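You operate a simulated robot arm through the tools that you are given. There is no shell and no other tool. Be economical: measure what you need, move in short steps, check, and stop when the job is done.

You run a simulated robot arm. Do the job below in one go: nothing can be reset, and whatever is moved stays where it is left.

Task
Take the purple disc and put it in the dark green tray. Put the tagged injector marked "226" from the top of the pump bench on the narrow steel wall shelf and the tagged injector marked "237" on top of the coils carton there. Take the thick silver ring and leave it on the top of the sink bench. Press the blue start button two times. Switch the yellow fan switch on. Stack the 30 MICRON white carton from the top of the vice bench on top of the 5 MICRON white carton. Take the brass stopper from the top of the vice bench and leave it in the yellow bin there. Open the packer drawer. The order is free. Set down upright: tagged injector.

It is judged by the outcome, as a careful person would: the job done as asked, and still so three seconds after it is handed in. It fails if anything else is knocked over, pushed out of place, dropped, spilled or broken. A push-on lid holds only when it is set on centred and level and pressed home; a screw cap is set on level and turned clockwise until tight.

Robot
A 7-joint arm with a two-finger parallel gripper on a trunk, on a base that drives. Base frame: it is fixed to the floor where the robot stands at the start and does not move with it; the origin is under the middle of the robot, x ahead of it, y to its left, z up; the surface under the hand at the start is at about z = 0.83. Units: m, rad, N and s.
With the tool pointing down near the work surface it reaches from about 0.26 to 0.7 m from the robot's upright axis, wherever it stands. Its first joint turns from -2.897 to 2.897 rad. Places, roughly: blue start button [0.9, -3.8, 0.9]; brass stopper (3x3x3 cm) [-1.9, 1.9, 0.9]; coils carton [1.25, -2.5, 1]; dark green tray (15x20x4 cm) [0.7, 2.8, 0.9]; narrow steel wall shelf (15x68 cm) [1.34, -1.2, 1.42]; packer drawer [-2.1, -2.2, 0.7]; purple disc (8x2x8 cm) [0.5, 0, 0.9]; tagged injector [1, -2.25, 1]; thick silver ring (6x6x3 cm) [1.2, -2.7, 0.9]; top of the sink bench [1, -4.2, 0.9]; white carton [-2, 1.75, 1]; yellow bin [-2.25, 2.5, 1]; yellow fan switch [0.9, -5.7, 0.9]. Payload 3.43 kg.
The tool frame sits at the grasp point between the pads (the TCP): z along the fingers, y along the line on which they close. The tips reach 0.03 m beyond it. Largest opening 0.094 m; finger width 0.028, thickness 0.01; the body of the gripper, 0.05 by 0.096 m, starts 0.055 m behind the TCP.
Orientation is that of the tool frame in the base frame, as [roll, pitch, yaw] about the fixed x, y, z axes, in that order (R = Rz(yaw) Ry(pitch) Rx(roll)). With the fingers straight down and closing along the base's y, the tool's x points along the base's -x, its y along +y and its z along -z.

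Tools
- The arm moves only by the tool servo_tool. Its argument "targets" is a list that holds one entry, the list of rows, each a list of 7 numbers: the turn, a rotation vector about the tool's x, y, z in units of 6 degrees (1.0 is 6 degrees), then the shift along the tool's x, y, z in units of 30 mm (1.0 is 30 mm), then the closure, from 0 (fully open) to 1 (shut). In form: [[[rx, ry, rz, x, y, z, gripper], ...]]. A call has 1 to 12 rows; each row shifts and turns the commanded pose from where the row before left it, along the tool's axes as they then stand. A call with a number of a shift or a turn outside -1 to 1 is refused whole. Each row takes 0.2 s and may step no farther than 0.05 m and 0.15 rad from the row before; otherwise, or with a gripper value out of range, the whole call is refused. A pose out of reach is approached as far as the arm can. The call stops where the force on the tool passes 40 N (or 10 N more than at its start, if that is more) or the arm is blocked; 0.2 s more then pass. The fingers move at their own pace (about 0.108 m/s each) and stop on an object; they squeeze with about 30 N. The grip force told is the motor's: it shows also when the fingers shut on nothing. Time passes only in rows, and 0.2 s behind the last, so rows that do not move let the fingers close. The reply holds the time, the measured pose of the TCP, the force on the tool along the base axes, the opening and the grip force, in the units named above and with some noise, with the torque about the TCP (base axes, N m) and any sound that the robot's microphone picked up, and new pictures: "show" is both (left out), scene, wrist or none.
- Cameras (640 x 400 px; columns grow to the right, rows downward): "scene" is now at [0.3731, -0.1103, 1.1972]; the picture's right is [-0.00, -0.21, -0.98], its down [-0.36, -0.91, 0.19] and it looks along [-0.93, 0.35, -0.07] (base axes); focal length 214 px, centre (320, 200). "wrist" rides on the gripper at [0.076, 0.014, -0.102] in the tool frame; the picture's right is [-0.18, 0.98, 0.00], its down [-0.75, -0.14, -0.64] and it looks along [-0.63, -0.12, 0.77] (tool axes); focal length 243 px, centre (320, 200). There is no depth. A picture from a camera that has moved, and an enlarged one, comes with that camera's place and axes in the base frame and with its lens.
- slide_trunk(by): slides the trunk up (or, below 0, down) by that many m; the arm and the scene camera ride with it, the base frame stays. It gives what a move gives, with no picture.
- steer(legs): drives the robot by 1 to 6 legs, each [ahead, left, turn to the left] in m, m and rad, along the robot's own axes; the way and the turn of a leg run together, so that a leg with both is an arc; at most 1.5 m and 3.142 rad a leg. The arm and the cameras ride along, it lands a little off, and it stops where it bumps. It gives what a move gives, and a new picture of the scene camera.
- head_to(pan, tilt): turns the head with the scene camera to pan (to the left, within 1.396 rad either way) and tilt (down, from -0.506 to 1.204), counted from straight ahead of the robot. It gives what a move gives, and a new picture of the scene camera.
- inspect(camera, box): a new picture of the part [left, top, right, bottom] of that camera's present view, enlarged. It takes no simulated time.
- job_done(): hands the job in; it is judged then, once.

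Work in short steps. Places have to be worked out from the pictures, the camera data and where the tool is seen: move nearer, look again, correct. Check each grasp and each placing, and mend what went wrong. You have 217 turns and 260 pictures in all, those below and enlarged ones among them. Open the gripper and draw the arm clear of the work before you hand the job in, unless the task says otherwise; then end with one line.

The tools are called after ">>>" as name(argument=value, ...) on one line, values as JSON. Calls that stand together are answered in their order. servo_tool: Moves the arm, as the interface text tells. Its arguments: {"type":"object","properties":{"targets":{"type":"array","items":{"type":"array","items":{"type":"array","items":{"type":"number"}}}},"show":{"type":"string","enum":["both","scene","wrist","none"]}},"required":["targets"]} The other tools are called the same way: slide_trunk (by) slides the trunk up or down; steer (legs) drives the base; head_to (pan, tilt) turns the head that bears the scene camera; inspect (camera, box) takes an enlarged picture of a part of a camera's view; job_done () hands the job in.

At the start:

```text
t: 0.0
tcp_pos: [0.3633, -0.1642, 1.0765]
ee_rot: [-3.141, 0.001, -3.14]
ft_force: [-1.1, 0.4, -0.6]
torque: [-0.02, 0.01, -0.01]
grip_width: 0.094
grip_force: 0.1
trunk travel left (down, up): [-0.275, 0.315]
robot x, y, heading: [-0.0044, 0.0035, -0.006]
head pan, tilt: [1.363, 1.201]
```

scene: 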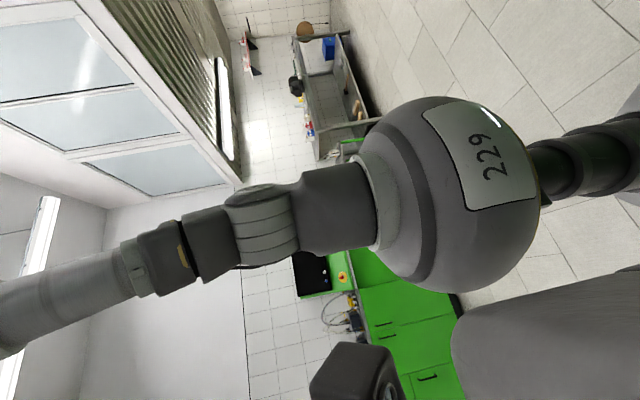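
wrist: 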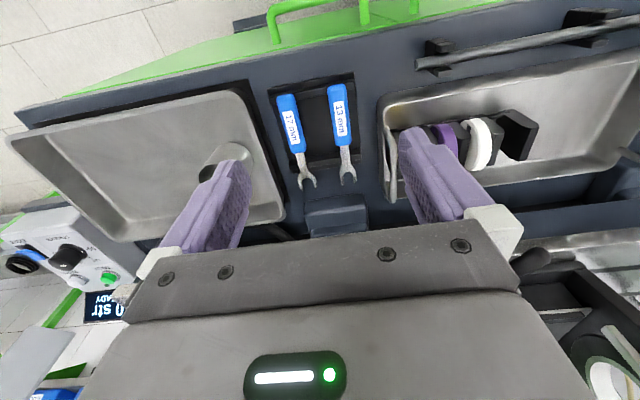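

The head camera starts turned away, so I turn it ahead and down to see the work in front.

>>> head_to(pan=0, tilt=0.7)

```text
t: 1.5
tcp_pos: [0.3638, -0.1647, 1.0758]
ee_rot: [3.141, 0.001, 3.141]
ft_force: [0.4, 0.0, -0.6]
torque: [-0.02, -0.02, -0.04]
grip_width: 0.0938
grip_force: 0.1
trunk travel left (down, up): [-0.275, 0.315]
robot x, y, heading: [0.003, -0.001, -0.003]
head pan, tilt: [0.0, 0.7]
camera scene: at [0.409, -0.165, 1.1238], right [0.0, -1.0, 0.0], down [-0.76, 0.0, 0.64], along [-0.64, 0.0, -0.76], focal length 214 px, centre (320, 200)
```

scene: 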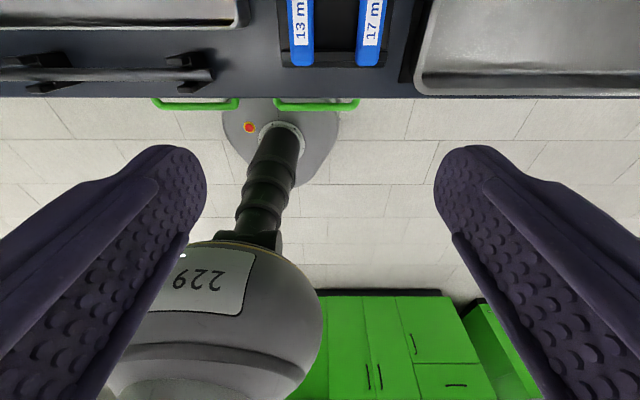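

The scene camera sits somewhere unexpected (near the hand, looking back). I try straight-ahead pan and zero tilt to understand it.

>>> head_to(pan=0, tilt=0)

>>> inspect(camera="wrist", box=[370, 60, 610, 210])

```text
t: 2.6
tcp_pos: [0.3628, -0.1664, 1.0752]
ee_rot: [3.142, 0.001, -3.14]
ft_force: [-1.4, -0.6, 0.9]
torque: [0.0, -0.02, -0.01]
grip_width: 0.094
grip_force: 0.1
trunk travel left (down, up): [-0.275, 0.315]
robot x, y, heading: [-0.0006, -0.0011, 0.001]
head pan, tilt: [0.0, 0.0]
camera scene: at [0.4728, -0.165, 1.1187], right [0.0, -1.0, 0.0], down [-1.0, 0.0, 0.0], along [0.0, 0.0, -1.0], focal length 214 px, centre (320, 200)
```

scene: 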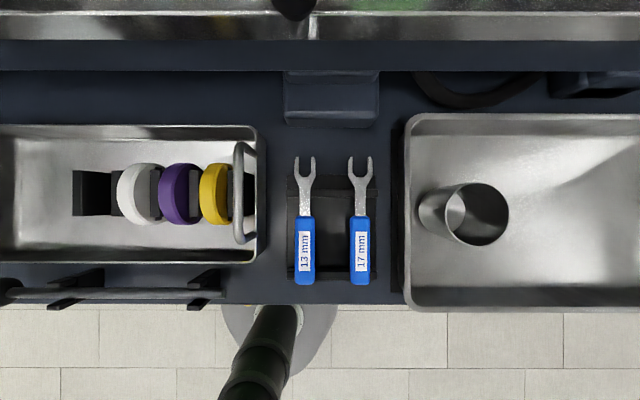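

```text
2.67 times, centred on (490, 135) of wrist
camera zoom: at [0.2871, -0.1509, 1.1795], right [0.18, 0.98, 0.0], down [0.75, -0.14, 0.64], along [0.63, -0.12, -0.77], focal length 647 px, centre (-133, 373)
```

zoom: 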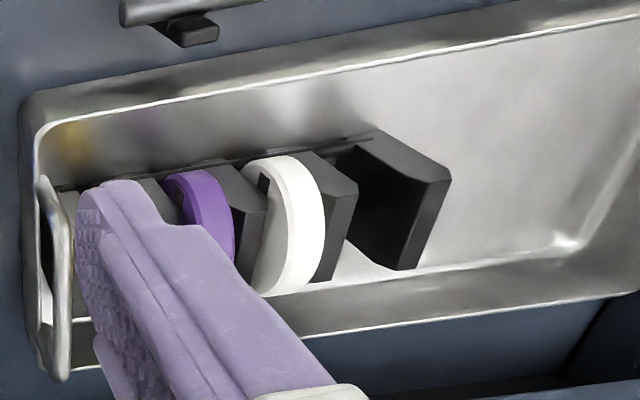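

The scene camera evidently rides ahead of the hand, looking along the tool. I shift the hand left so the camera is above the purple disc.

>>> servo_tool(targets=[[[0, 0, 0, 0, 0.9, 0, 0], [0, 0, 0, 0, 0.9, 0, 0], [0, 0, 0, 0, 0.9, 0, 0], [0, 0, 0, 0, 0.9, 0, 0], [0, 0, 0, 0, 0.9, 0, 0]]], show="both")

```text
t: 3.8
tcp_pos: [0.3637, -0.0291, 1.0758]
ee_rot: [3.14, 0.0, 3.142]
ft_force: [0.8, 0.1, 0.5]
torque: [-0.01, 0.0, 0.01]
grip_width: 0.094
grip_force: 0.0
trunk travel left (down, up): [-0.275, 0.315]
robot x, y, heading: [-0.0004, 0.0023, 0.005]
head pan, tilt: [0.0, 0.0]
camera scene: at [0.4741, -0.0298, 1.1184], right [0.0, -1.0, 0.0], down [-1.0, 0.0, 0.0], along [0.0, 0.0, -1.0], focal length 214 px, centre (320, 200)
camera wrist: at [0.2884, -0.0156, 1.1791], right [0.18, 0.98, 0.0], down [0.75, -0.14, 0.64], along [0.63, -0.12, -0.77], focal length 243 px, centre (320, 200)
```

scene: 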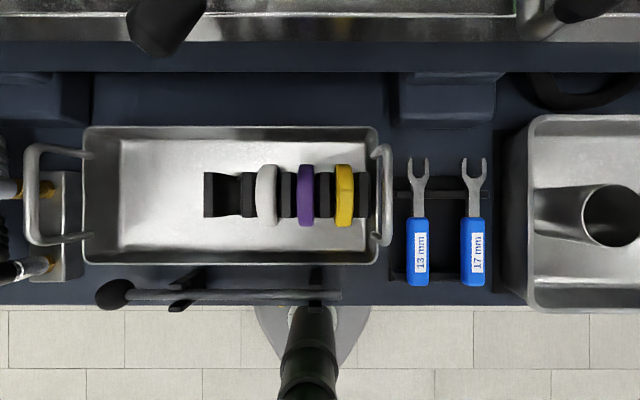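
wrist: 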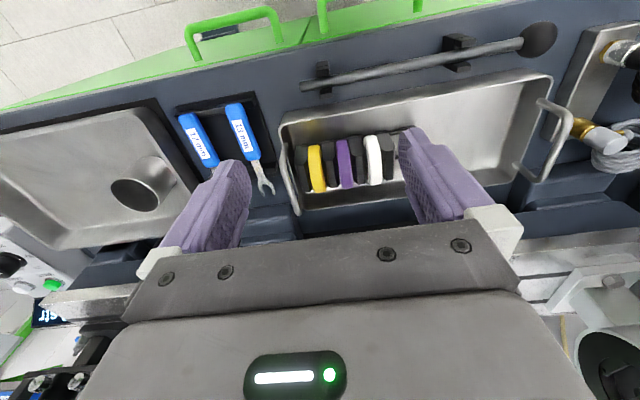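

I zoom both views to fix the disc's size, height and the dividers' reach.

>>> inspect(camera="scene", box=[180, 130, 400, 268])

>>> inspect(camera="wrist", box=[270, 100, 430, 200])

```text
2.90 times, centred on (290, 199) of scene
camera zoom: at [0.4741, -0.0298, 1.1184], right [0.0, -1.0, 0.0], down [-1.0, 0.0, 0.0], along [0.0, 0.0, -1.0], focal length 622 px, centre (407, 203)
```

zoom: 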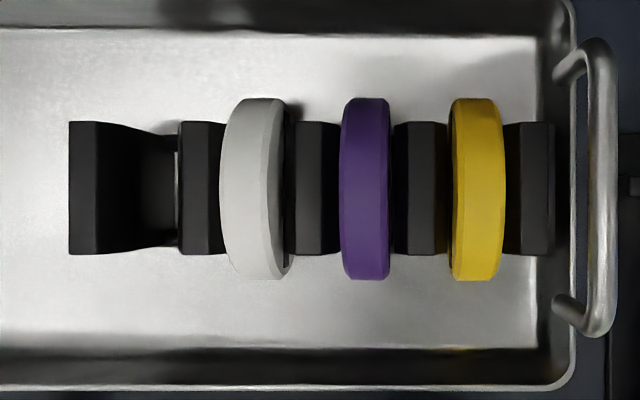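

```text
4.00 times, centred on (350, 150) of wrist
camera zoom: at [0.2884, -0.0156, 1.1791], right [0.18, 0.98, 0.0], down [0.75, -0.14, 0.64], along [0.63, -0.12, -0.77], focal length 970 px, centre (200, 400)
```

zoom: 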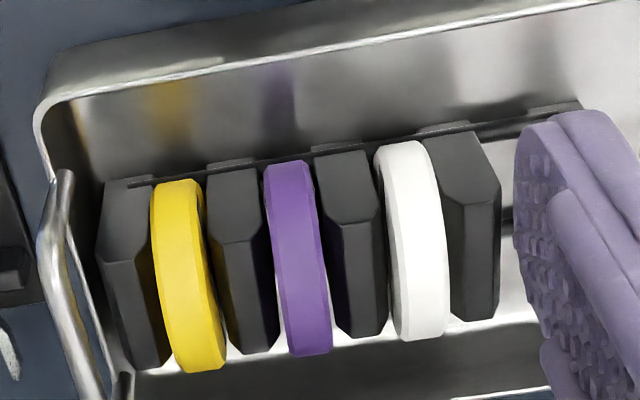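

From both views the disc has radius ≈0.036, thickness 0.018, centre ≈(0.480, −0.015, 0.870). I'll go above it and turn 90° to pinch across its diameter.

>>> servo_tool(targets=[[[0, 0, 0, -0.965, 0.12, 0, 0], [0, 0, 0, -0.965, 0.12, 0, 0], [0, 0, 0, -0.965, 0.12, 0, 0], [0, 0, 0, -0.965, 0.12, 0, 0], [0, 0, 1, 0, 0, 0, 0], [0, 0, 1, 0, 0, 0, 0], [0, 0, 1, 0, 0, 0, 0], [0, 0, 1, 0, 0, 0, 0], [0, 0, 1, 0, 0, 0, 0], [0, 0, 1, 0, 0, 0, 0], [0, 0, 1, 0, 0, 0, 0], [0, 0, 1, 0, 0, 0, 0]]], show="none")

>>> servo_tool(targets=[[[0, 0, 1, 0, 0, 0, 0], [0, 0, 1, 0, 0, 0, 0], [0, 0, 1, 0, 0, 0, 0], [0, 0, 1, 0, 0, 0, 0], [0, 0, 1, 0, 0, 0, 0], [0, 0, 1, 0, 0, 0, 0], [0, 0, 1, 0, 0, 0, 0], [0, 0, 0, 0, 0, 1, 0], [0, 0, 0, 0, 0, 1, 0]]])

```text
t: 6.4
tcp_pos: [0.4792, -0.0158, 1.0759]
ee_rot: [-3.141, 0.001, 2.304]
ft_force: [0.0, -0.7, 0.1]
torque: [0.01, 0.0, -0.01]
grip_width: 0.0941
grip_force: 0.1
trunk travel left (down, up): [-0.275, 0.315]
robot x, y, heading: [-0.0022, 0.0021, 0.001]
head pan, tilt: [0.0, 0.0]
```

```text
t: 8.4
tcp_pos: [0.4798, -0.0145, 1.0176]
ee_rot: [3.141, 0.001, 1.568]
ft_force: [1.1, -0.4, 0.1]
torque: [0.02, 0.0, -0.01]
grip_width: 0.0938
grip_force: 0.1
trunk travel left (down, up): [-0.275, 0.315]
robot x, y, heading: [0.0008, 0.0005, -0.004]
head pan, tilt: [0.0, 0.0]
camera scene: at [0.4789, -0.1255, 1.0594], right [-1.0, 0.0, 0.0], down [0.0, 1.0, 0.0], along [0.0, 0.0, -1.0], focal length 214 px, centre (320, 200)
camera wrist: at [0.4938, 0.0606, 1.1201], right [0.98, -0.19, 0.0], down [-0.14, -0.75, 0.64], along [-0.12, -0.63, -0.77], focal length 243 px, centre (320, 200)
```

scene: 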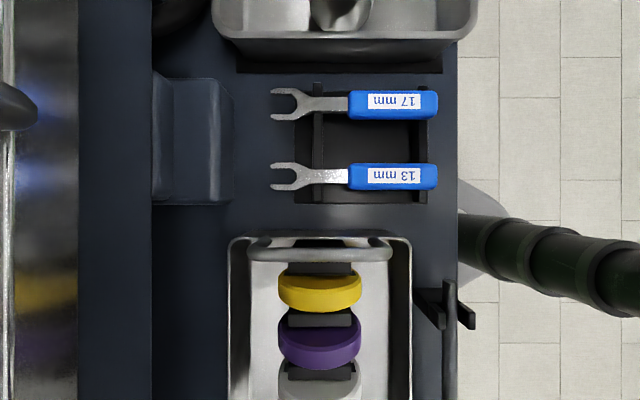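
wrist: 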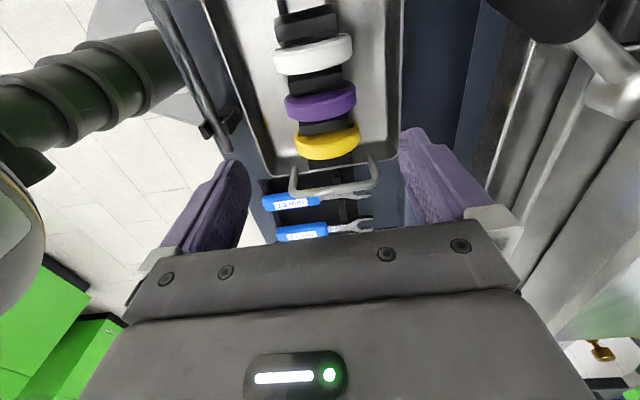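

The disc is centred between the open fingers (x 0.479). I descend to z≈0.876 and close.

>>> servo_tool(targets=[[[0, 0, 0, 0, 0, 0.94, 0], [0, 0, 0, 0, 0, 0.94, 0], [0, 0, 0, 0, 0, 0.94, 0], [0, 0, 0, 0, 0, 0.94, 0], [0, 0, 0, 0, 0, 0.94, 0], [0, 0, 0, 0, 0, 0, 0]]])

```text
t: 9.8
tcp_pos: [0.4783, -0.0158, 0.8773]
ee_rot: [3.14, 0.0, 1.572]
ft_force: [-0.8, -0.3, -0.3]
torque: [-0.01, 0.03, -0.03]
grip_width: 0.0938
grip_force: 0.0
trunk travel left (down, up): [-0.275, 0.315]
robot x, y, heading: [-0.0005, 0.0028, 0.001]
head pan, tilt: [0.0, 0.0]
camera scene: at [0.4776, -0.1262, 0.9185], right [-1.0, 0.0, 0.0], down [0.0, 1.0, 0.0], along [0.0, 0.0, -1.0], focal length 214 px, centre (320, 200)
camera wrist: at [0.4923, 0.0599, 0.9793], right [0.98, -0.18, 0.0], down [-0.14, -0.75, 0.64], along [-0.12, -0.63, -0.77], focal length 243 px, centre (320, 200)
```

scene: 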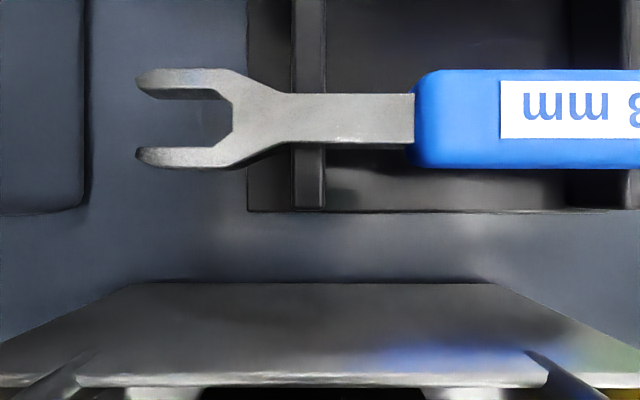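
wrist: 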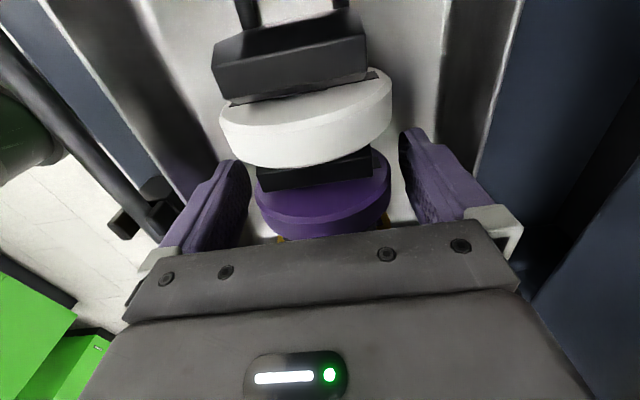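

The disc sits between the pads, so I close and lift.

>>> servo_tool(targets=[[[0, 0, 0, 0, 0, 0, 1], [0, 0, 0, 0, 0, 0, 1], [0, 0, 0, 0, 0, 0, 1], [0, 0, 0, 0, 0, -0.7, 1], [0, 0, 0, 0, 0, -0.9, 1], [0, 0, 0, 0, 0, -0.9, 1], [0, 0, 0, 0, 0, -0.9, 1], [0, 0, 0, 0, 0, -0.9, 1], [0, 0, 0, 0, 0, -0.9, 1], [0, 0, 0, 0, 0, -0.9, 1]]])

```text
t: 12.0
tcp_pos: [0.4781, -0.0134, 1.0608]
ee_rot: [3.141, 0.0, 1.572]
ft_force: [-0.5, -0.7, -0.8]
torque: [0.0, 0.0, 0.05]
grip_width: 0.0686
grip_force: 30.4
trunk travel left (down, up): [-0.275, 0.315]
robot x, y, heading: [-0.0022, 0.002, 0.001]
head pan, tilt: [0.0, 0.0]
camera scene: at [0.4787, -0.1236, 1.1031], right [-1.0, 0.0, 0.0], down [0.0, 1.0, 0.0], along [0.0, 0.0, -1.0], focal length 214 px, centre (320, 200)
camera wrist: at [0.4934, 0.0625, 1.1638], right [0.98, -0.18, 0.0], down [-0.14, -0.75, 0.64], along [-0.12, -0.63, -0.77], focal length 243 px, centre (320, 200)
```

scene: 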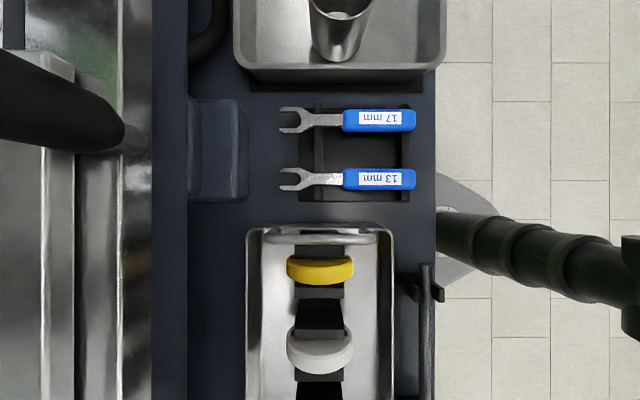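
wrist: 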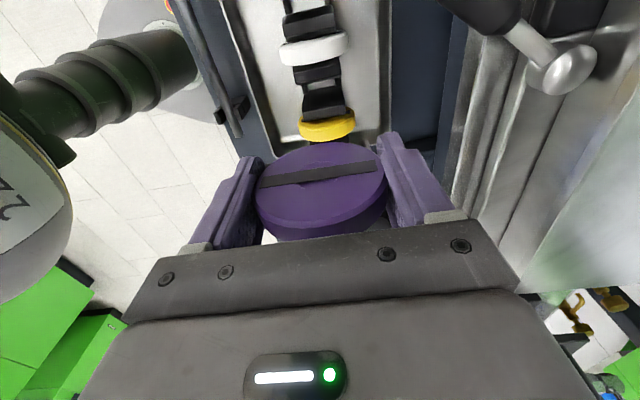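

The disc is held (0.069 m). I raise the trunk and look toward +y (which is high positive tilt with the hand at this yaw).

>>> slide_trunk(by=0.2)

>>> head_to(pan=0, tilt=1.2)

```text
t: 14.2
tcp_pos: [0.4797, -0.0129, 1.2597]
ee_rot: [-3.14, 0.0, 1.57]
ft_force: [-0.8, -0.2, -1.2]
torque: [-0.04, 0.01, -0.02]
grip_width: 0.0689
grip_force: 30.2
trunk travel left (down, up): [-0.475, 0.115]
robot x, y, heading: [0.0014, -0.0009, 0.002]
head pan, tilt: [0.0, 0.0]
```

```text
t: 15.6
tcp_pos: [0.4793, -0.0142, 1.2605]
ee_rot: [-3.141, 0.0, 1.572]
ft_force: [0.0, -0.7, -0.6]
torque: [0.0, 0.01, 0.01]
grip_width: 0.069
grip_force: 30.0
trunk travel left (down, up): [-0.475, 0.115]
robot x, y, heading: [0.0008, 0.0025, -0.003]
head pan, tilt: [0.0, 1.201]
camera scene: at [0.4793, -0.024, 1.3366], right [-1.0, 0.0, 0.0], down [0.0, 0.36, 0.93], along [0.0, 0.93, -0.36], focal length 214 px, centre (320, 200)
```

scene: 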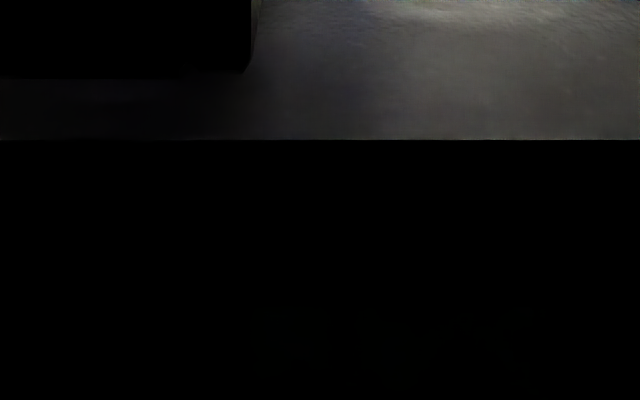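

The gripper blocks that view. I back away from the bench, then turn the hand back to yaw π and tilt it forward, so the cameras look ahead.

>>> steer(legs=[[-0.5, 0, 0]])

>>> servo_tool(targets=[[[0, 0, -1, 0, 0, 0, 1], [0, 0, -1, 0, 0, 0, 1], [0, 0, -1, 0, 0, 0, 1], [0, 0, -1, 0, 0, 0, 1], [0, 0, -1, 0, 0, 0, 1], [0, 0, -1, 0, 0, 0, 1], [0, 0, -1, 0, 0, 0, 1], [0, 0, -1, 0, 0, 0, 1], [0, 0, -1, 0, 0, 0, 1], [0, 0, -1, 0, 0, 0, 1], [0, 0, -1, 0, 0, 0, 1], [0, 0, -1, 0, 0, 0, 1]]], show="none")

>>> servo_tool(targets=[[[0, 0, -1, 0, 0, 0, 1], [0, 0, -1, 0, 0, 0, 1], [0, 0, -1, 0, 0, 0, 1], [0, -1, 0, 0, 0, 0, 1], [0, -1, 0, 0, 0, 0, 1], [0, -1, 0, 0, 0, 0, 1], [0, -1, 0, 0, 0, 0, 1], [0, -1, 0, 0, 0, 0, 1], [0, -1, 0, 0, 0, 0, 1], [0, -1, 0, 0, 0, 0, 1], [0, -1, 0, 0, 0, 0, 1], [0, -1, 0, 0, 0, 0, 1]]], show="none")

>>> head_to(pan=0, tilt=0)

```text
t: 18.5
tcp_pos: [-0.0162, -0.0111, 1.26]
ee_rot: [-3.139, 0.0, 1.579]
ft_force: [0.3, 0.5, -0.5]
torque: [0.0, 0.0, -0.02]
grip_width: 0.0689
grip_force: 30.3
trunk travel left (down, up): [-0.475, 0.115]
robot x, y, heading: [-0.494, -0.0037, 0.012]
head pan, tilt: [0.0, 1.201]
camera scene: at [-0.0158, -0.0219, 1.337], right [-1.0, -0.01, 0.0], down [0.0, 0.36, 0.93], along [-0.01, 0.93, -0.36], focal length 214 px, centre (320, 200)
```

scene: 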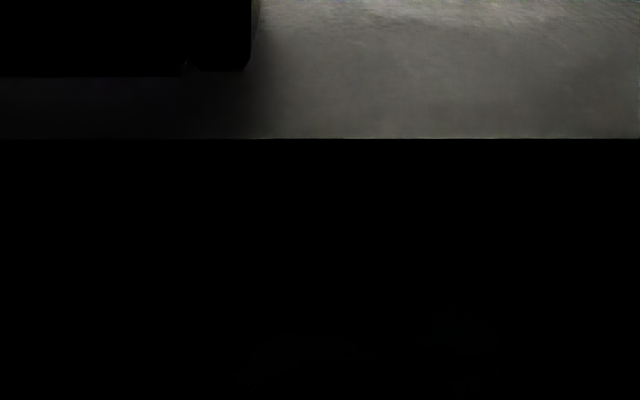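

```text
t: 21.1
tcp_pos: [-0.014, -0.0105, 1.2609]
ee_rot: [-3.141, 0.0, 2.837]
ft_force: [-0.1, 0.3, 0.0]
torque: [0.03, -0.01, -0.01]
grip_width: 0.0687
grip_force: 30.1
trunk travel left (down, up): [-0.475, 0.115]
robot x, y, heading: [-0.4964, -0.0034, 0.01]
head pan, tilt: [0.0, 1.201]
```

```text
t: 23.7
tcp_pos: [-0.0141, -0.0118, 1.2602]
ee_rot: [3.141, 0.944, -3.133]
ft_force: [0.5, -0.2, -0.3]
torque: [0.01, 0.01, -0.01]
grip_width: 0.069
grip_force: 29.9
trunk travel left (down, up): [-0.475, 0.115]
robot x, y, heading: [-0.4949, -0.0002, 0.016]
head pan, tilt: [0.0, 1.201]
```

```text
t: 25.1
tcp_pos: [-0.0141, -0.0111, 1.2601]
ee_rot: [3.141, 0.942, -3.132]
ft_force: [1.1, 0.4, -0.9]
torque: [-0.01, 0.01, -0.03]
grip_width: 0.0688
grip_force: 29.9
trunk travel left (down, up): [-0.475, 0.115]
robot x, y, heading: [-0.4919, -0.006, 0.009]
head pan, tilt: [0.0, 0.0]
camera scene: at [0.0178, -0.0115, 1.3746], right [0.01, -1.0, 0.0], down [-0.59, -0.01, -0.81], along [0.81, 0.01, -0.59], focal length 214 px, centre (320, 200)
```

scene: 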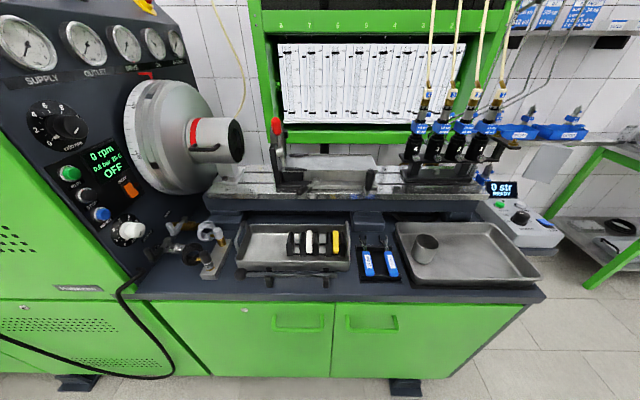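

Now I have a natural view. I pan left, right and onward to survey the room.

>>> head_to(pan=1.2, tilt=-0.4)

>>> head_to(pan=-1.2, tilt=-0.4)

```text
t: 26.5
tcp_pos: [-0.0145, -0.0126, 1.259]
ee_rot: [-3.141, 0.942, -3.133]
ft_force: [-0.1, 0.5, -1.0]
torque: [-0.03, 0.02, 0.0]
grip_width: 0.0686
grip_force: 29.7
trunk travel left (down, up): [-0.475, 0.115]
robot x, y, heading: [-0.495, -0.0063, 0.006]
head pan, tilt: [1.201, -0.4]
camera scene: at [-0.0146, 0.0564, 1.4387], right [0.76, -0.36, -0.55], down [-0.43, 0.36, -0.83], along [0.49, 0.86, 0.12], focal length 214 px, centre (320, 200)
```

scene: 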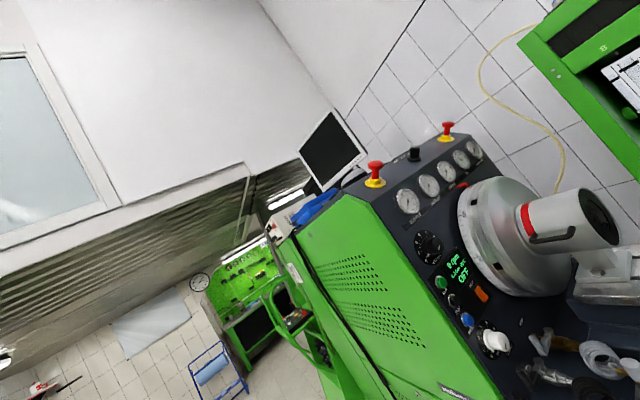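

```text
t: 28.7
tcp_pos: [-0.0142, -0.0112, 1.2598]
ee_rot: [-3.142, 0.94, -3.133]
ft_force: [0.0, 0.2, -0.7]
torque: [0.02, 0.0, 0.01]
grip_width: 0.0688
grip_force: 30.4
trunk travel left (down, up): [-0.475, 0.115]
robot x, y, heading: [-0.4943, -0.0014, 0.008]
head pan, tilt: [-1.201, -0.4]
camera scene: at [-0.0134, -0.08, 1.4388], right [-0.75, -0.37, 0.55], down [-0.42, -0.37, -0.83], along [0.51, -0.85, 0.12], focal length 214 px, centre (320, 200)
```

scene: 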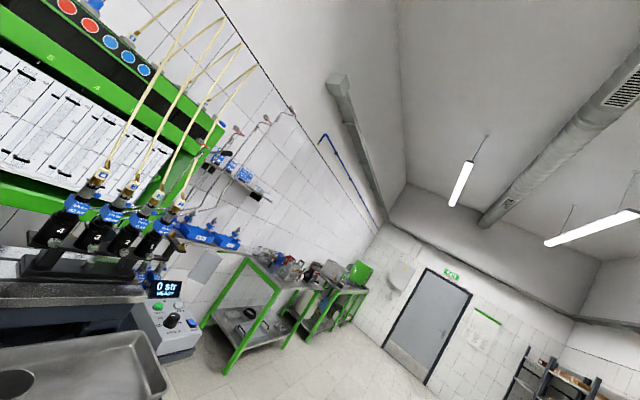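

To the left is a tall machine, then more furniture beyond. I turn left in place and look along +y.

>>> steer(legs=[[-0.15, 0, 0], [0, 0, 1.57]])

>>> head_to(pan=-0.35, tilt=-0.1)

```text
t: 33.7
tcp_pos: [-0.603, 0.4752, 1.2593]
ee_rot: [3.141, 0.942, -1.628]
ft_force: [-0.1, -0.5, -1.2]
torque: [0.01, 0.0, 0.0]
grip_width: 0.0687
grip_force: 29.9
trunk travel left (down, up): [-0.475, 0.115]
robot x, y, heading: [-0.6429, -0.0017, 1.512]
head pan, tilt: [-1.201, -0.4]
camera scene: at [-0.5357, 0.4715, 1.4388], right [0.32, -0.77, 0.55], down [0.34, -0.45, -0.83], along [0.89, 0.45, 0.12], focal length 214 px, centre (320, 200)
```

scene: 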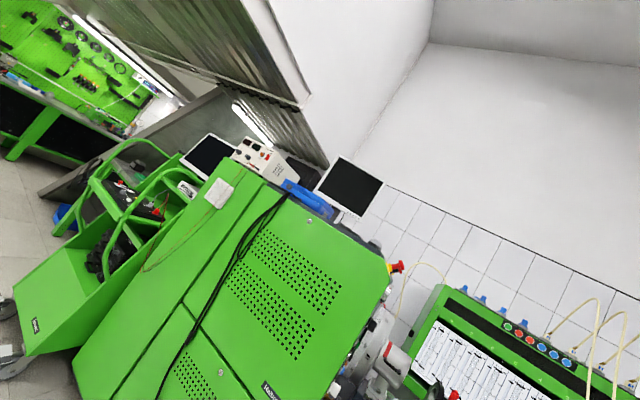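

```text
t: 34.9
tcp_pos: [-0.6031, 0.4742, 1.2592]
ee_rot: [-3.141, 0.944, -1.629]
ft_force: [-0.3, -0.4, -0.9]
torque: [0.0, 0.01, -0.02]
grip_width: 0.069
grip_force: 29.4
trunk travel left (down, up): [-0.475, 0.115]
robot x, y, heading: [-0.6433, -0.0055, 1.515]
head pan, tilt: [-0.351, -0.099]
camera scene: at [-0.572, 0.5041, 1.3867], right [0.92, -0.33, 0.2], down [0.0, -0.51, -0.86], along [0.39, 0.79, -0.47], focal length 214 px, centre (320, 200)
```

scene: 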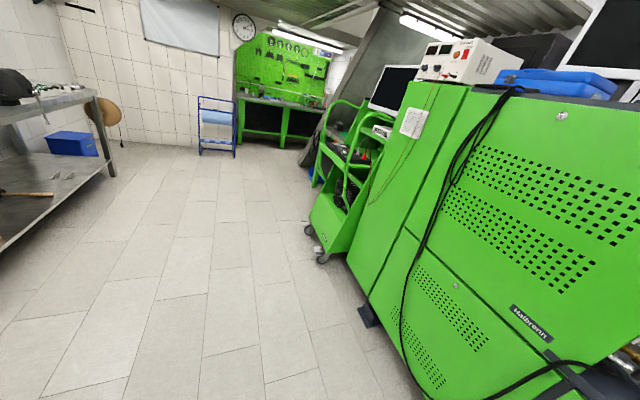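

The tray should be on the green trolley around (0.7, 2.8). I drive up alongside it and turn to face it.

>>> steer(legs=[[0, 0, 0.055], [1.35, 0, 0], [1.35, 0, 0], [0, 0, -1.57]])

>>> head_to(pan=0, tilt=0)

```text
t: 52.2
tcp_pos: [-0.2855, 2.7075, 1.2592]
ee_rot: [-3.141, 0.943, -3.063]
ft_force: [-0.4, -0.4, -1.3]
torque: [0.01, -0.01, 0.0]
grip_width: 0.0689
grip_force: 30.3
trunk travel left (down, up): [-0.475, 0.115]
robot x, y, heading: [-0.768, 2.6845, 0.075]
head pan, tilt: [-0.351, -0.099]
camera scene: at [-0.253, 2.6795, 1.3867], right [-0.2, -0.96, 0.2], down [-0.51, -0.07, -0.86], along [0.84, -0.28, -0.47], focal length 214 px, centre (320, 200)
```

scene: 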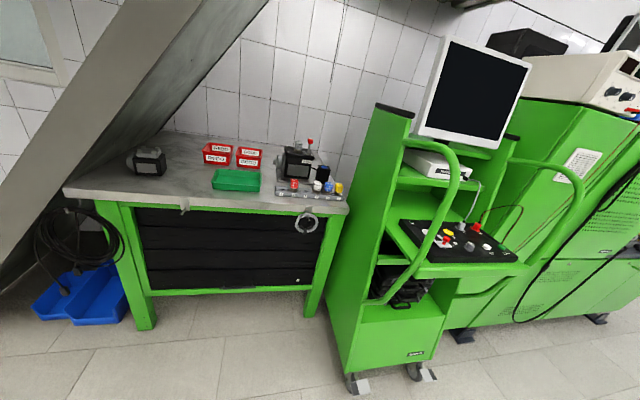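

```text
t: 53.0
tcp_pos: [-0.2852, 2.7074, 1.2603]
ee_rot: [3.141, 0.943, -3.063]
ft_force: [0.7, -0.3, -1.4]
torque: [-0.02, 0.0, -0.03]
grip_width: 0.0687
grip_force: 30.1
trunk travel left (down, up): [-0.475, 0.115]
robot x, y, heading: [-0.7652, 2.6817, 0.077]
head pan, tilt: [0.0, 0.0]
camera scene: at [-0.2538, 2.7095, 1.3747], right [0.08, -1.0, 0.0], down [-0.59, -0.05, -0.81], along [0.81, 0.06, -0.59], focal length 214 px, centre (320, 200)
```

scene: 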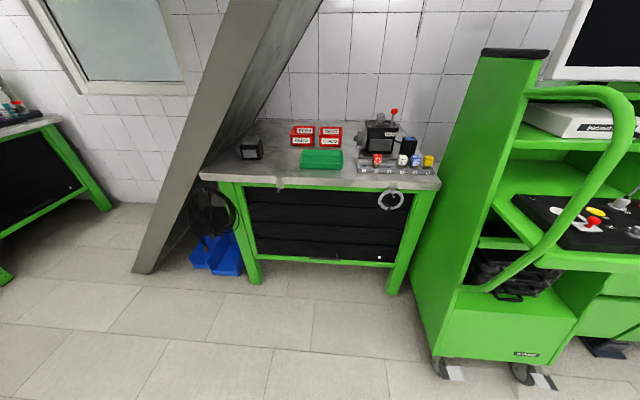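

The tray is at about (0.78, 2.78), the bench edge near x=0.6. I drive up 0.9 m and straighten, the hand staying high.

>>> steer(legs=[[0.9, 0, -0.07]])

>>> servo_tool(targets=[[[0, 0, 0, 0, 0, 0, 1]]], show="wrist")

```text
t: 57.7
tcp_pos: [0.5967, 2.6987, 1.2589]
ee_rot: [3.14, 0.944, 3.134]
ft_force: [0.3, 0.1, -0.7]
torque: [-0.01, -0.01, 0.0]
grip_width: 0.0687
grip_force: 30.3
trunk travel left (down, up): [-0.475, 0.115]
robot x, y, heading: [0.118, 2.7158, -0.001]
head pan, tilt: [0.0, 0.0]
camera scene: at [0.6283, 2.6989, 1.3745], right [-0.01, -1.0, 0.0], down [-0.59, 0.0, -0.81], along [0.81, 0.0, -0.59], focal length 214 px, centre (320, 200)
```

scene: 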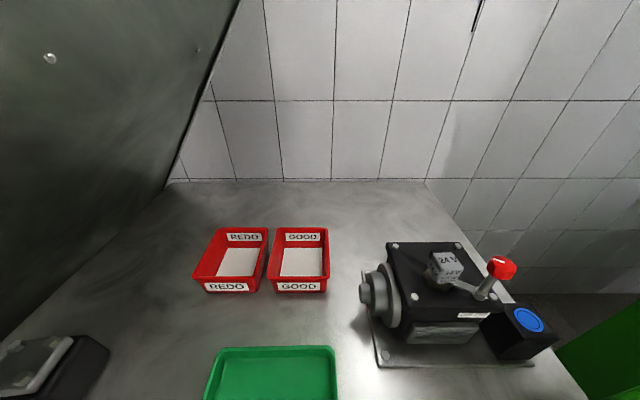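

```text
t: 58.1
tcp_pos: [0.5957, 2.6991, 1.2594]
ee_rot: [3.141, 0.943, 3.136]
ft_force: [0.1, 0.3, -0.8]
torque: [-0.01, 0.0, -0.03]
grip_width: 0.069
grip_force: 29.8
trunk travel left (down, up): [-0.475, 0.115]
robot x, y, heading: [0.1176, 2.7144, -0.004]
head pan, tilt: [0.0, 0.0]
camera wrist: at [0.4684, 2.7139, 1.2591], right [0.11, 0.98, 0.15], down [-0.08, -0.14, 0.99], along [0.99, -0.12, 0.06], focal length 243 px, centre (320, 200)
```

wrist: 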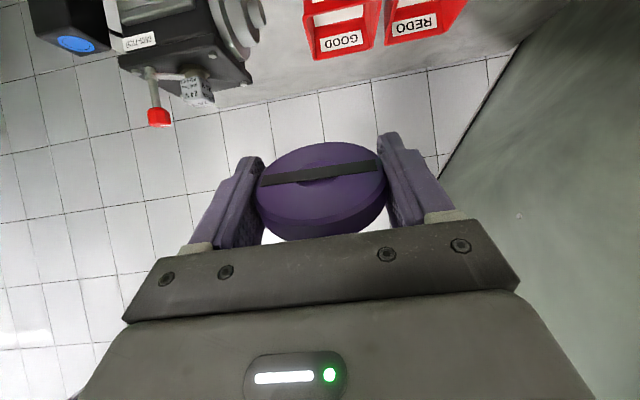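

Tilting the head to see the tray.

>>> head_to(pan=0, tilt=0.5)

```text
t: 59.0
tcp_pos: [0.5959, 2.6995, 1.2597]
ee_rot: [-3.141, 0.942, 3.136]
ft_force: [-0.4, -0.6, -0.6]
torque: [0.0, -0.01, -0.01]
grip_width: 0.0687
grip_force: 29.7
trunk travel left (down, up): [-0.475, 0.115]
robot x, y, heading: [0.1171, 2.7167, -0.005]
head pan, tilt: [0.0, 0.499]
camera scene: at [0.6016, 2.6991, 1.3368], right [-0.01, -1.0, 0.0], down [-0.9, 0.0, -0.43], along [0.43, 0.0, -0.9], focal length 214 px, centre (320, 200)
```

scene: 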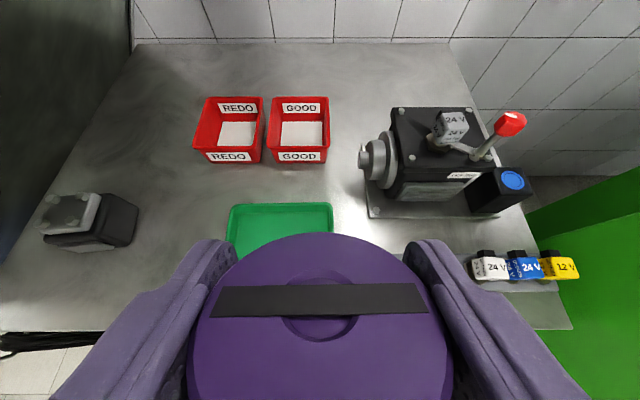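

Tray width gives its surface at z≈0.925 and centre ≈(0.695, 2.776). I steepen the hand to 45° and move to a point above the tray.

>>> servo_tool(targets=[[[0, 0.75, 0, 0, 0.1, 0, 1], [0, 0.75, 0, 0, 0.1, 0, 1], [0, 0, 0, 0.304, 0.28, 0.9, 1], [0, 0, 0, 0.304, 0.28, 0.9, 1], [0, 0, 0, 0.304, 0.28, 0.9, 1], [0, 0, 0, 0.304, 0.28, 0.9, 1], [0, 0, 0, 0.304, 0.28, 0.9, 1], [0, 0, 0, 0.304, 0.28, 0.9, 1], [0, 0, 0, 0.304, 0.28, 0.9, 1], [0, 0, 0, 0.304, 0.28, 0.9, 1]]])

```text
t: 61.2
tcp_pos: [0.6975, 2.7708, 1.0531]
ee_rot: [-3.141, 0.783, 3.137]
ft_force: [0.9, 0.4, -0.6]
torque: [-0.01, -0.02, 0.01]
grip_width: 0.0687
grip_force: 29.9
trunk travel left (down, up): [-0.475, 0.115]
robot x, y, heading: [0.1155, 2.7116, -0.004]
head pan, tilt: [0.0, 0.499]
camera scene: at [0.7149, 2.7722, 1.1289], right [0.0, -1.0, 0.0], down [-0.96, 0.0, -0.28], along [0.28, 0.0, -0.96], focal length 214 px, centre (320, 200)
camera wrist: at [0.5714, 2.787, 1.0731], right [0.13, 0.98, 0.13], down [0.08, -0.14, 0.99], along [0.99, -0.12, -0.1], focal length 243 px, centre (320, 200)
```

scene: 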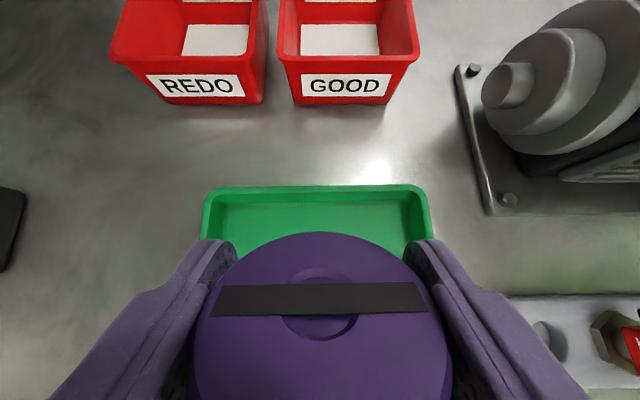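
wrist: 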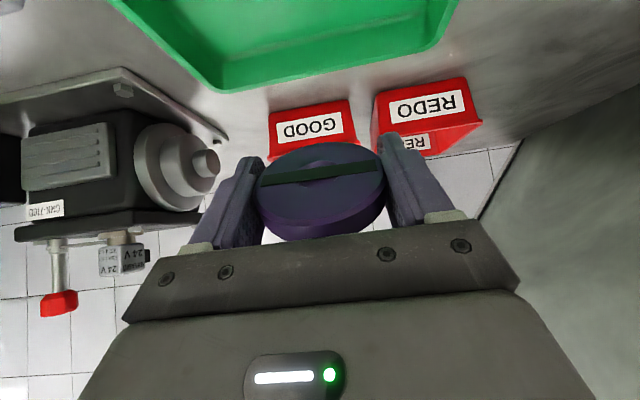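

The tray's far rim is near x=0.78, z≈0.95 and it is centred on y≈2.775. I lower most of the way.

>>> servo_tool(targets=[[[0, 0, 0, 0.47, 0.05, 0.47, 1], [0, 0, 0, 0.47, 0.05, 0.47, 1], [0, 0, 0, 0.47, 0, 0.47, 1], [0, 0, 0, 0.35, 0, 0.35, 1]]])

```text
t: 62.2
tcp_pos: [0.6987, 2.7747, 0.9815]
ee_rot: [-3.141, 0.786, 3.136]
ft_force: [-0.5, -0.4, 0.0]
torque: [-0.01, 0.02, 0.02]
grip_width: 0.0692
grip_force: 30.0
trunk travel left (down, up): [-0.475, 0.115]
robot x, y, heading: [0.1152, 2.7145, -0.007]
head pan, tilt: [0.0, 0.499]
camera scene: at [0.7156, 2.7744, 1.0559], right [-0.01, -1.0, 0.0], down [-0.96, 0.0, -0.28], along [0.28, 0.0, -0.96], focal length 214 px, centre (320, 200)
camera wrist: at [0.5722, 2.7893, 1.0], right [0.14, 0.98, 0.13], down [0.08, -0.14, 0.99], along [0.99, -0.12, -0.1], focal length 243 px, centre (320, 200)
```

scene: 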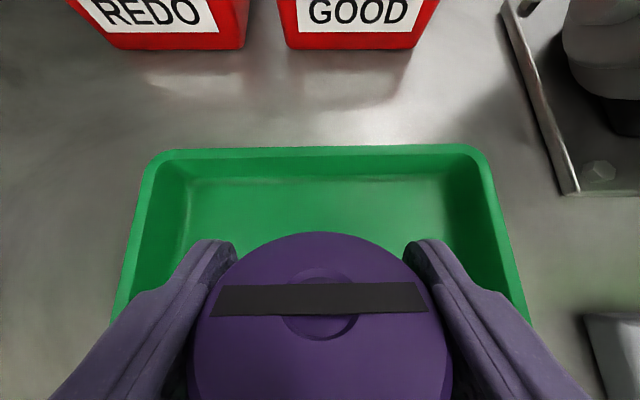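
wrist: 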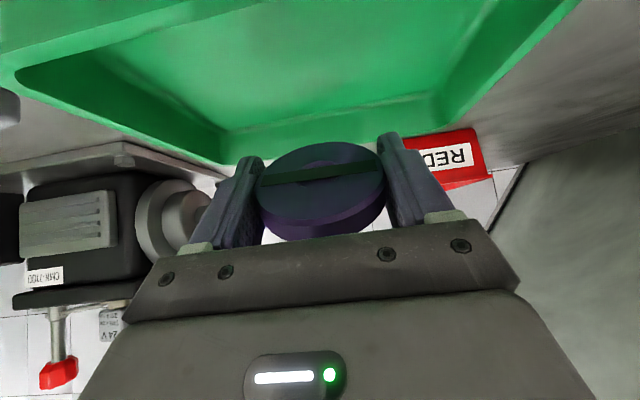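

Refined, the rim is at z≈0.937, so the floor is near 0.90. I lower 3 cm further in small steps.

>>> servo_tool(targets=[[[0, 0, 0, 0.2, 0, 0.2, 1], [0, 0, 0, 0.2, 0, 0.2, 1], [0, 0, 0, 0.2, 0, 0.2, 1], [0, 0, 0, 0.12, 0, 0.12, 1]]])

```text
t: 63.2
tcp_pos: [0.6987, 2.7756, 0.9504]
ee_rot: [-3.141, 0.786, 3.137]
ft_force: [-0.7, 0.4, -0.5]
torque: [0.0, -0.02, 0.02]
grip_width: 0.0691
grip_force: 30.5
trunk travel left (down, up): [-0.475, 0.115]
robot x, y, heading: [0.1158, 2.7152, -0.002]
head pan, tilt: [0.0, 0.499]
camera scene: at [0.7156, 2.7742, 1.025], right [-0.01, -1.0, 0.0], down [-0.96, 0.0, -0.28], along [0.28, 0.0, -0.96], focal length 214 px, centre (320, 200)
camera wrist: at [0.5721, 2.7891, 0.9692], right [0.14, 0.98, 0.13], down [0.08, -0.14, 0.99], along [0.99, -0.12, -0.1], focal length 243 px, centre (320, 200)
```

scene: 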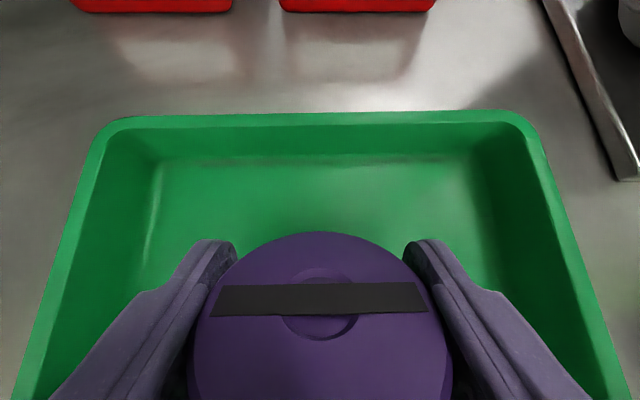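
wrist: 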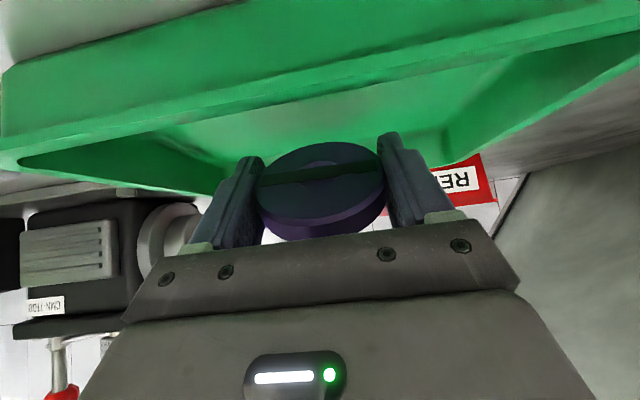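

No contact yet; I go on in 4 mm steps, watching the force.

>>> servo_tool(targets=[[[0, 0, 0, 0.1, 0, 0.1, 1], [0, 0, 0, 0.1, 0, 0.1, 1], [0, 0, 0, 0.1, 0, 0.1, 1], [0, 0, 0, 0, 0, 0, 1]]], show="scene")

```text
t: 64.2
tcp_pos: [0.6964, 2.7744, 0.9378]
ee_rot: [3.141, 0.784, 3.136]
ft_force: [0.3, -0.9, -0.4]
torque: [0.01, 0.01, 0.02]
grip_width: 0.069
grip_force: 30.0
trunk travel left (down, up): [-0.475, 0.115]
robot x, y, heading: [0.117, 2.7146, -0.003]
head pan, tilt: [0.0, 0.499]
camera scene: at [0.7143, 2.7746, 1.0125], right [-0.01, -1.0, 0.0], down [-0.96, 0.0, -0.28], along [0.28, 0.0, -0.96], focal length 214 px, centre (320, 200)
```

scene: 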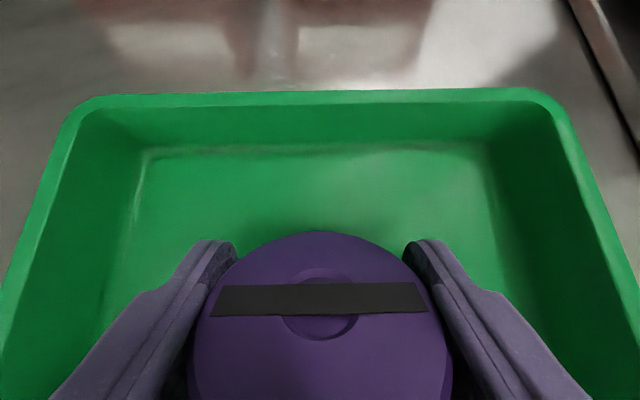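

Still free; continuing down.

>>> servo_tool(targets=[[[0, 0, 0, 0.1, 0, 0.1, 1], [0, 0, 0, 0.1, 0, 0.1, 1], [0, 0, 0, 0.08, 0, 0.08, 1], [0, 0, 0, 0, 0, 0, 1]]], show="none")

>>> servo_tool(targets=[[[0, 0, 0, 0.07, 0, 0.07, 1], [0, 0, 0, 0.07, 0, 0.07, 1], [0, 0, 0, 0, 0, 0, 1]]])

```text
t: 64.9
tcp_pos: [0.7013, 2.7757, 0.9357]
ee_rot: [3.139, 0.802, 3.136]
ft_force: [-0.8, -1.4, 19.0]
torque: [0.01, -0.38, 0.03]
grip_width: 0.0688
grip_force: 30.2
trunk travel left (down, up): [-0.475, 0.115]
robot x, y, heading: [0.1115, 2.7154, -0.004]
head pan, tilt: [0.0, 0.499]
stopped in row 3: the force on the tool passed its limit at 44 N (the readings are from after the stop); the commanded pose is now the measured one
```

```text
t: 65.3
tcp_pos: [0.7037, 2.7768, 0.9354]
ee_rot: [3.141, 0.81, 3.133]
ft_force: [-2.8, -0.7, 18.2]
torque: [-0.32, -0.25, -0.09]
grip_width: 0.0688
grip_force: 29.8
trunk travel left (down, up): [-0.475, 0.115]
robot x, y, heading: [0.1212, 2.7168, -0.009]
head pan, tilt: [0.0, 0.499]
stopped in row 2: the force on the tool passed its limit at 46 N (the readings are from after the stop); the commanded pose is now the measured one
camera scene: at [0.7199, 2.7758, 1.0104], right [-0.01, -1.0, 0.0], down [-0.95, 0.01, -0.31], along [0.31, 0.0, -0.95], focal length 214 px, centre (320, 200)
camera wrist: at [0.5779, 2.7907, 0.9507], right [0.13, 0.98, 0.13], down [0.05, -0.14, 0.99], along [0.99, -0.12, -0.07], focal length 243 px, centre (320, 200)
```

scene: 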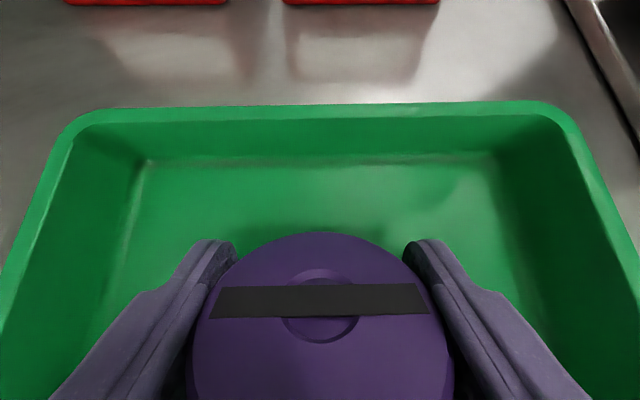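
wrist: 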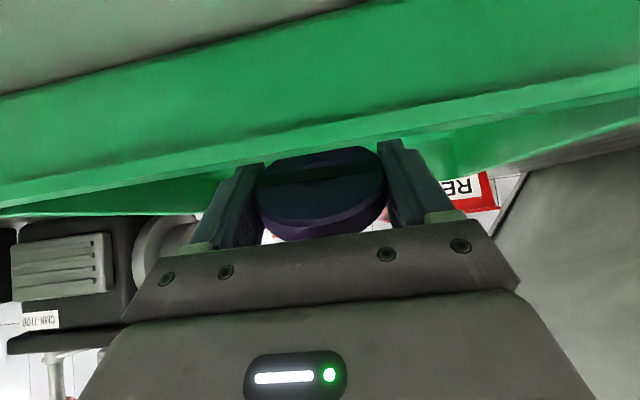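

Contact at TCP z 0.935, matching the disc's lower edge on the tray floor. I relieve the pressure and open.

>>> servo_tool(targets=[[[0, 0, 0, -0.04, 0, -0.04, 1], [0, 0, 0, 0, 0, 0, 0.1], [0, 0, 0, 0, 0, 0, 0], [0, 0, 0, 0, 0, 0, 0]]])

```text
t: 66.3
tcp_pos: [0.7034, 2.7755, 0.9352]
ee_rot: [3.141, 0.807, 3.136]
ft_force: [1.4, 6.6, 16.5]
torque: [-0.26, -0.26, 0.1]
grip_width: 0.0916
grip_force: 0.0
trunk travel left (down, up): [-0.475, 0.115]
robot x, y, heading: [0.118, 2.7135, -0.002]
head pan, tilt: [0.0, 0.499]
camera scene: at [0.7196, 2.7764, 1.0103], right [0.0, -1.0, 0.0], down [-0.95, 0.0, -0.3], along [0.3, 0.0, -0.95], focal length 214 px, centre (320, 200)
camera wrist: at [0.5774, 2.7913, 0.9512], right [0.13, 0.98, 0.13], down [0.06, -0.14, 0.99], along [0.99, -0.12, -0.07], focal length 243 px, centre (320, 200)
```

scene: 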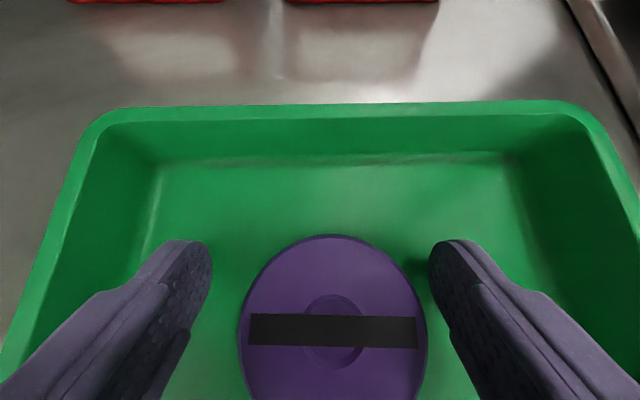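
wrist: 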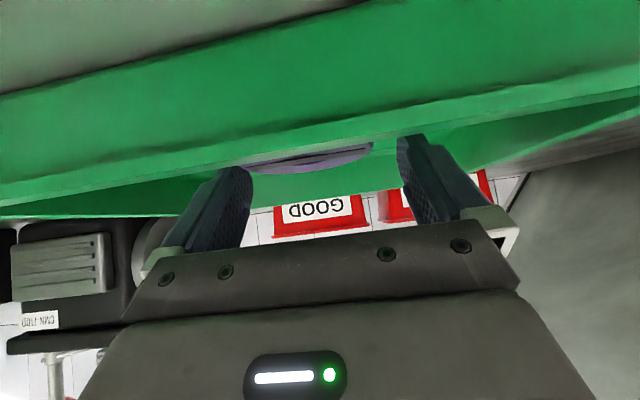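

The disc has dropped away from the fingers. I raise the hand straight up and check.

>>> servo_tool(targets=[[[0, 0, 0, -0.2, 0, -0.2, 0], [0, 0, 0, -0.4, 0, -0.4, 0], [0, 0, 0, -0.7, 0, -0.7, 0], [0, 0, 0, -0.7, 0, -0.7, 0], [0, 0, 0, -0.7, 0, -0.7, 0], [0, 0, 0, -0.7, 0, -0.7, 0], [0, 0, 0, -0.7, 0, -0.7, 0], [0, 0, 0, -0.7, 0, -0.7, 0], [0, 0, 0, -0.7, 0, -0.7, 0]]], show="none")

>>> head_to(pan=0, tilt=0.75)

```text
t: 68.3
tcp_pos: [0.6981, 2.7765, 1.1671]
ee_rot: [3.14, 0.807, 3.135]
ft_force: [-0.9, -0.2, -0.2]
torque: [0.04, -0.01, 0.01]
grip_width: 0.0941
grip_force: 0.1
trunk travel left (down, up): [-0.475, 0.115]
robot x, y, heading: [0.1171, 2.7148, -0.009]
head pan, tilt: [0.0, 0.499]
```

```text
t: 69.1
tcp_pos: [0.6983, 2.7774, 1.1679]
ee_rot: [3.138, 0.806, 3.136]
ft_force: [-0.2, 0.9, 1.0]
torque: [-0.01, 0.03, 0.0]
grip_width: 0.0939
grip_force: 0.1
trunk travel left (down, up): [-0.475, 0.115]
robot x, y, heading: [0.1157, 2.7169, -0.008]
head pan, tilt: [0.0, 0.75]
camera scene: at [0.6936, 2.7768, 1.2325], right [-0.01, -1.0, 0.0], down [-1.0, 0.01, -0.06], along [0.06, 0.0, -1.0], focal length 214 px, centre (320, 200)
```

scene: 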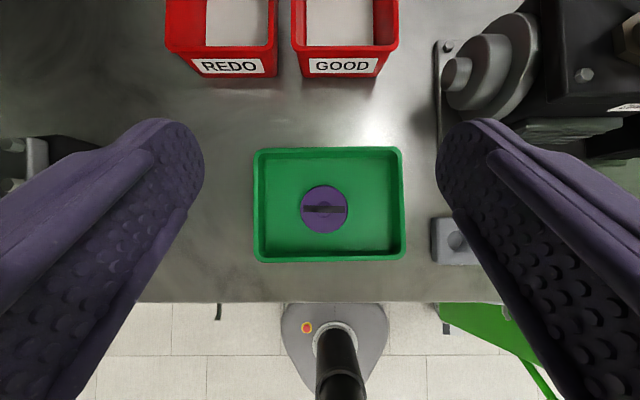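

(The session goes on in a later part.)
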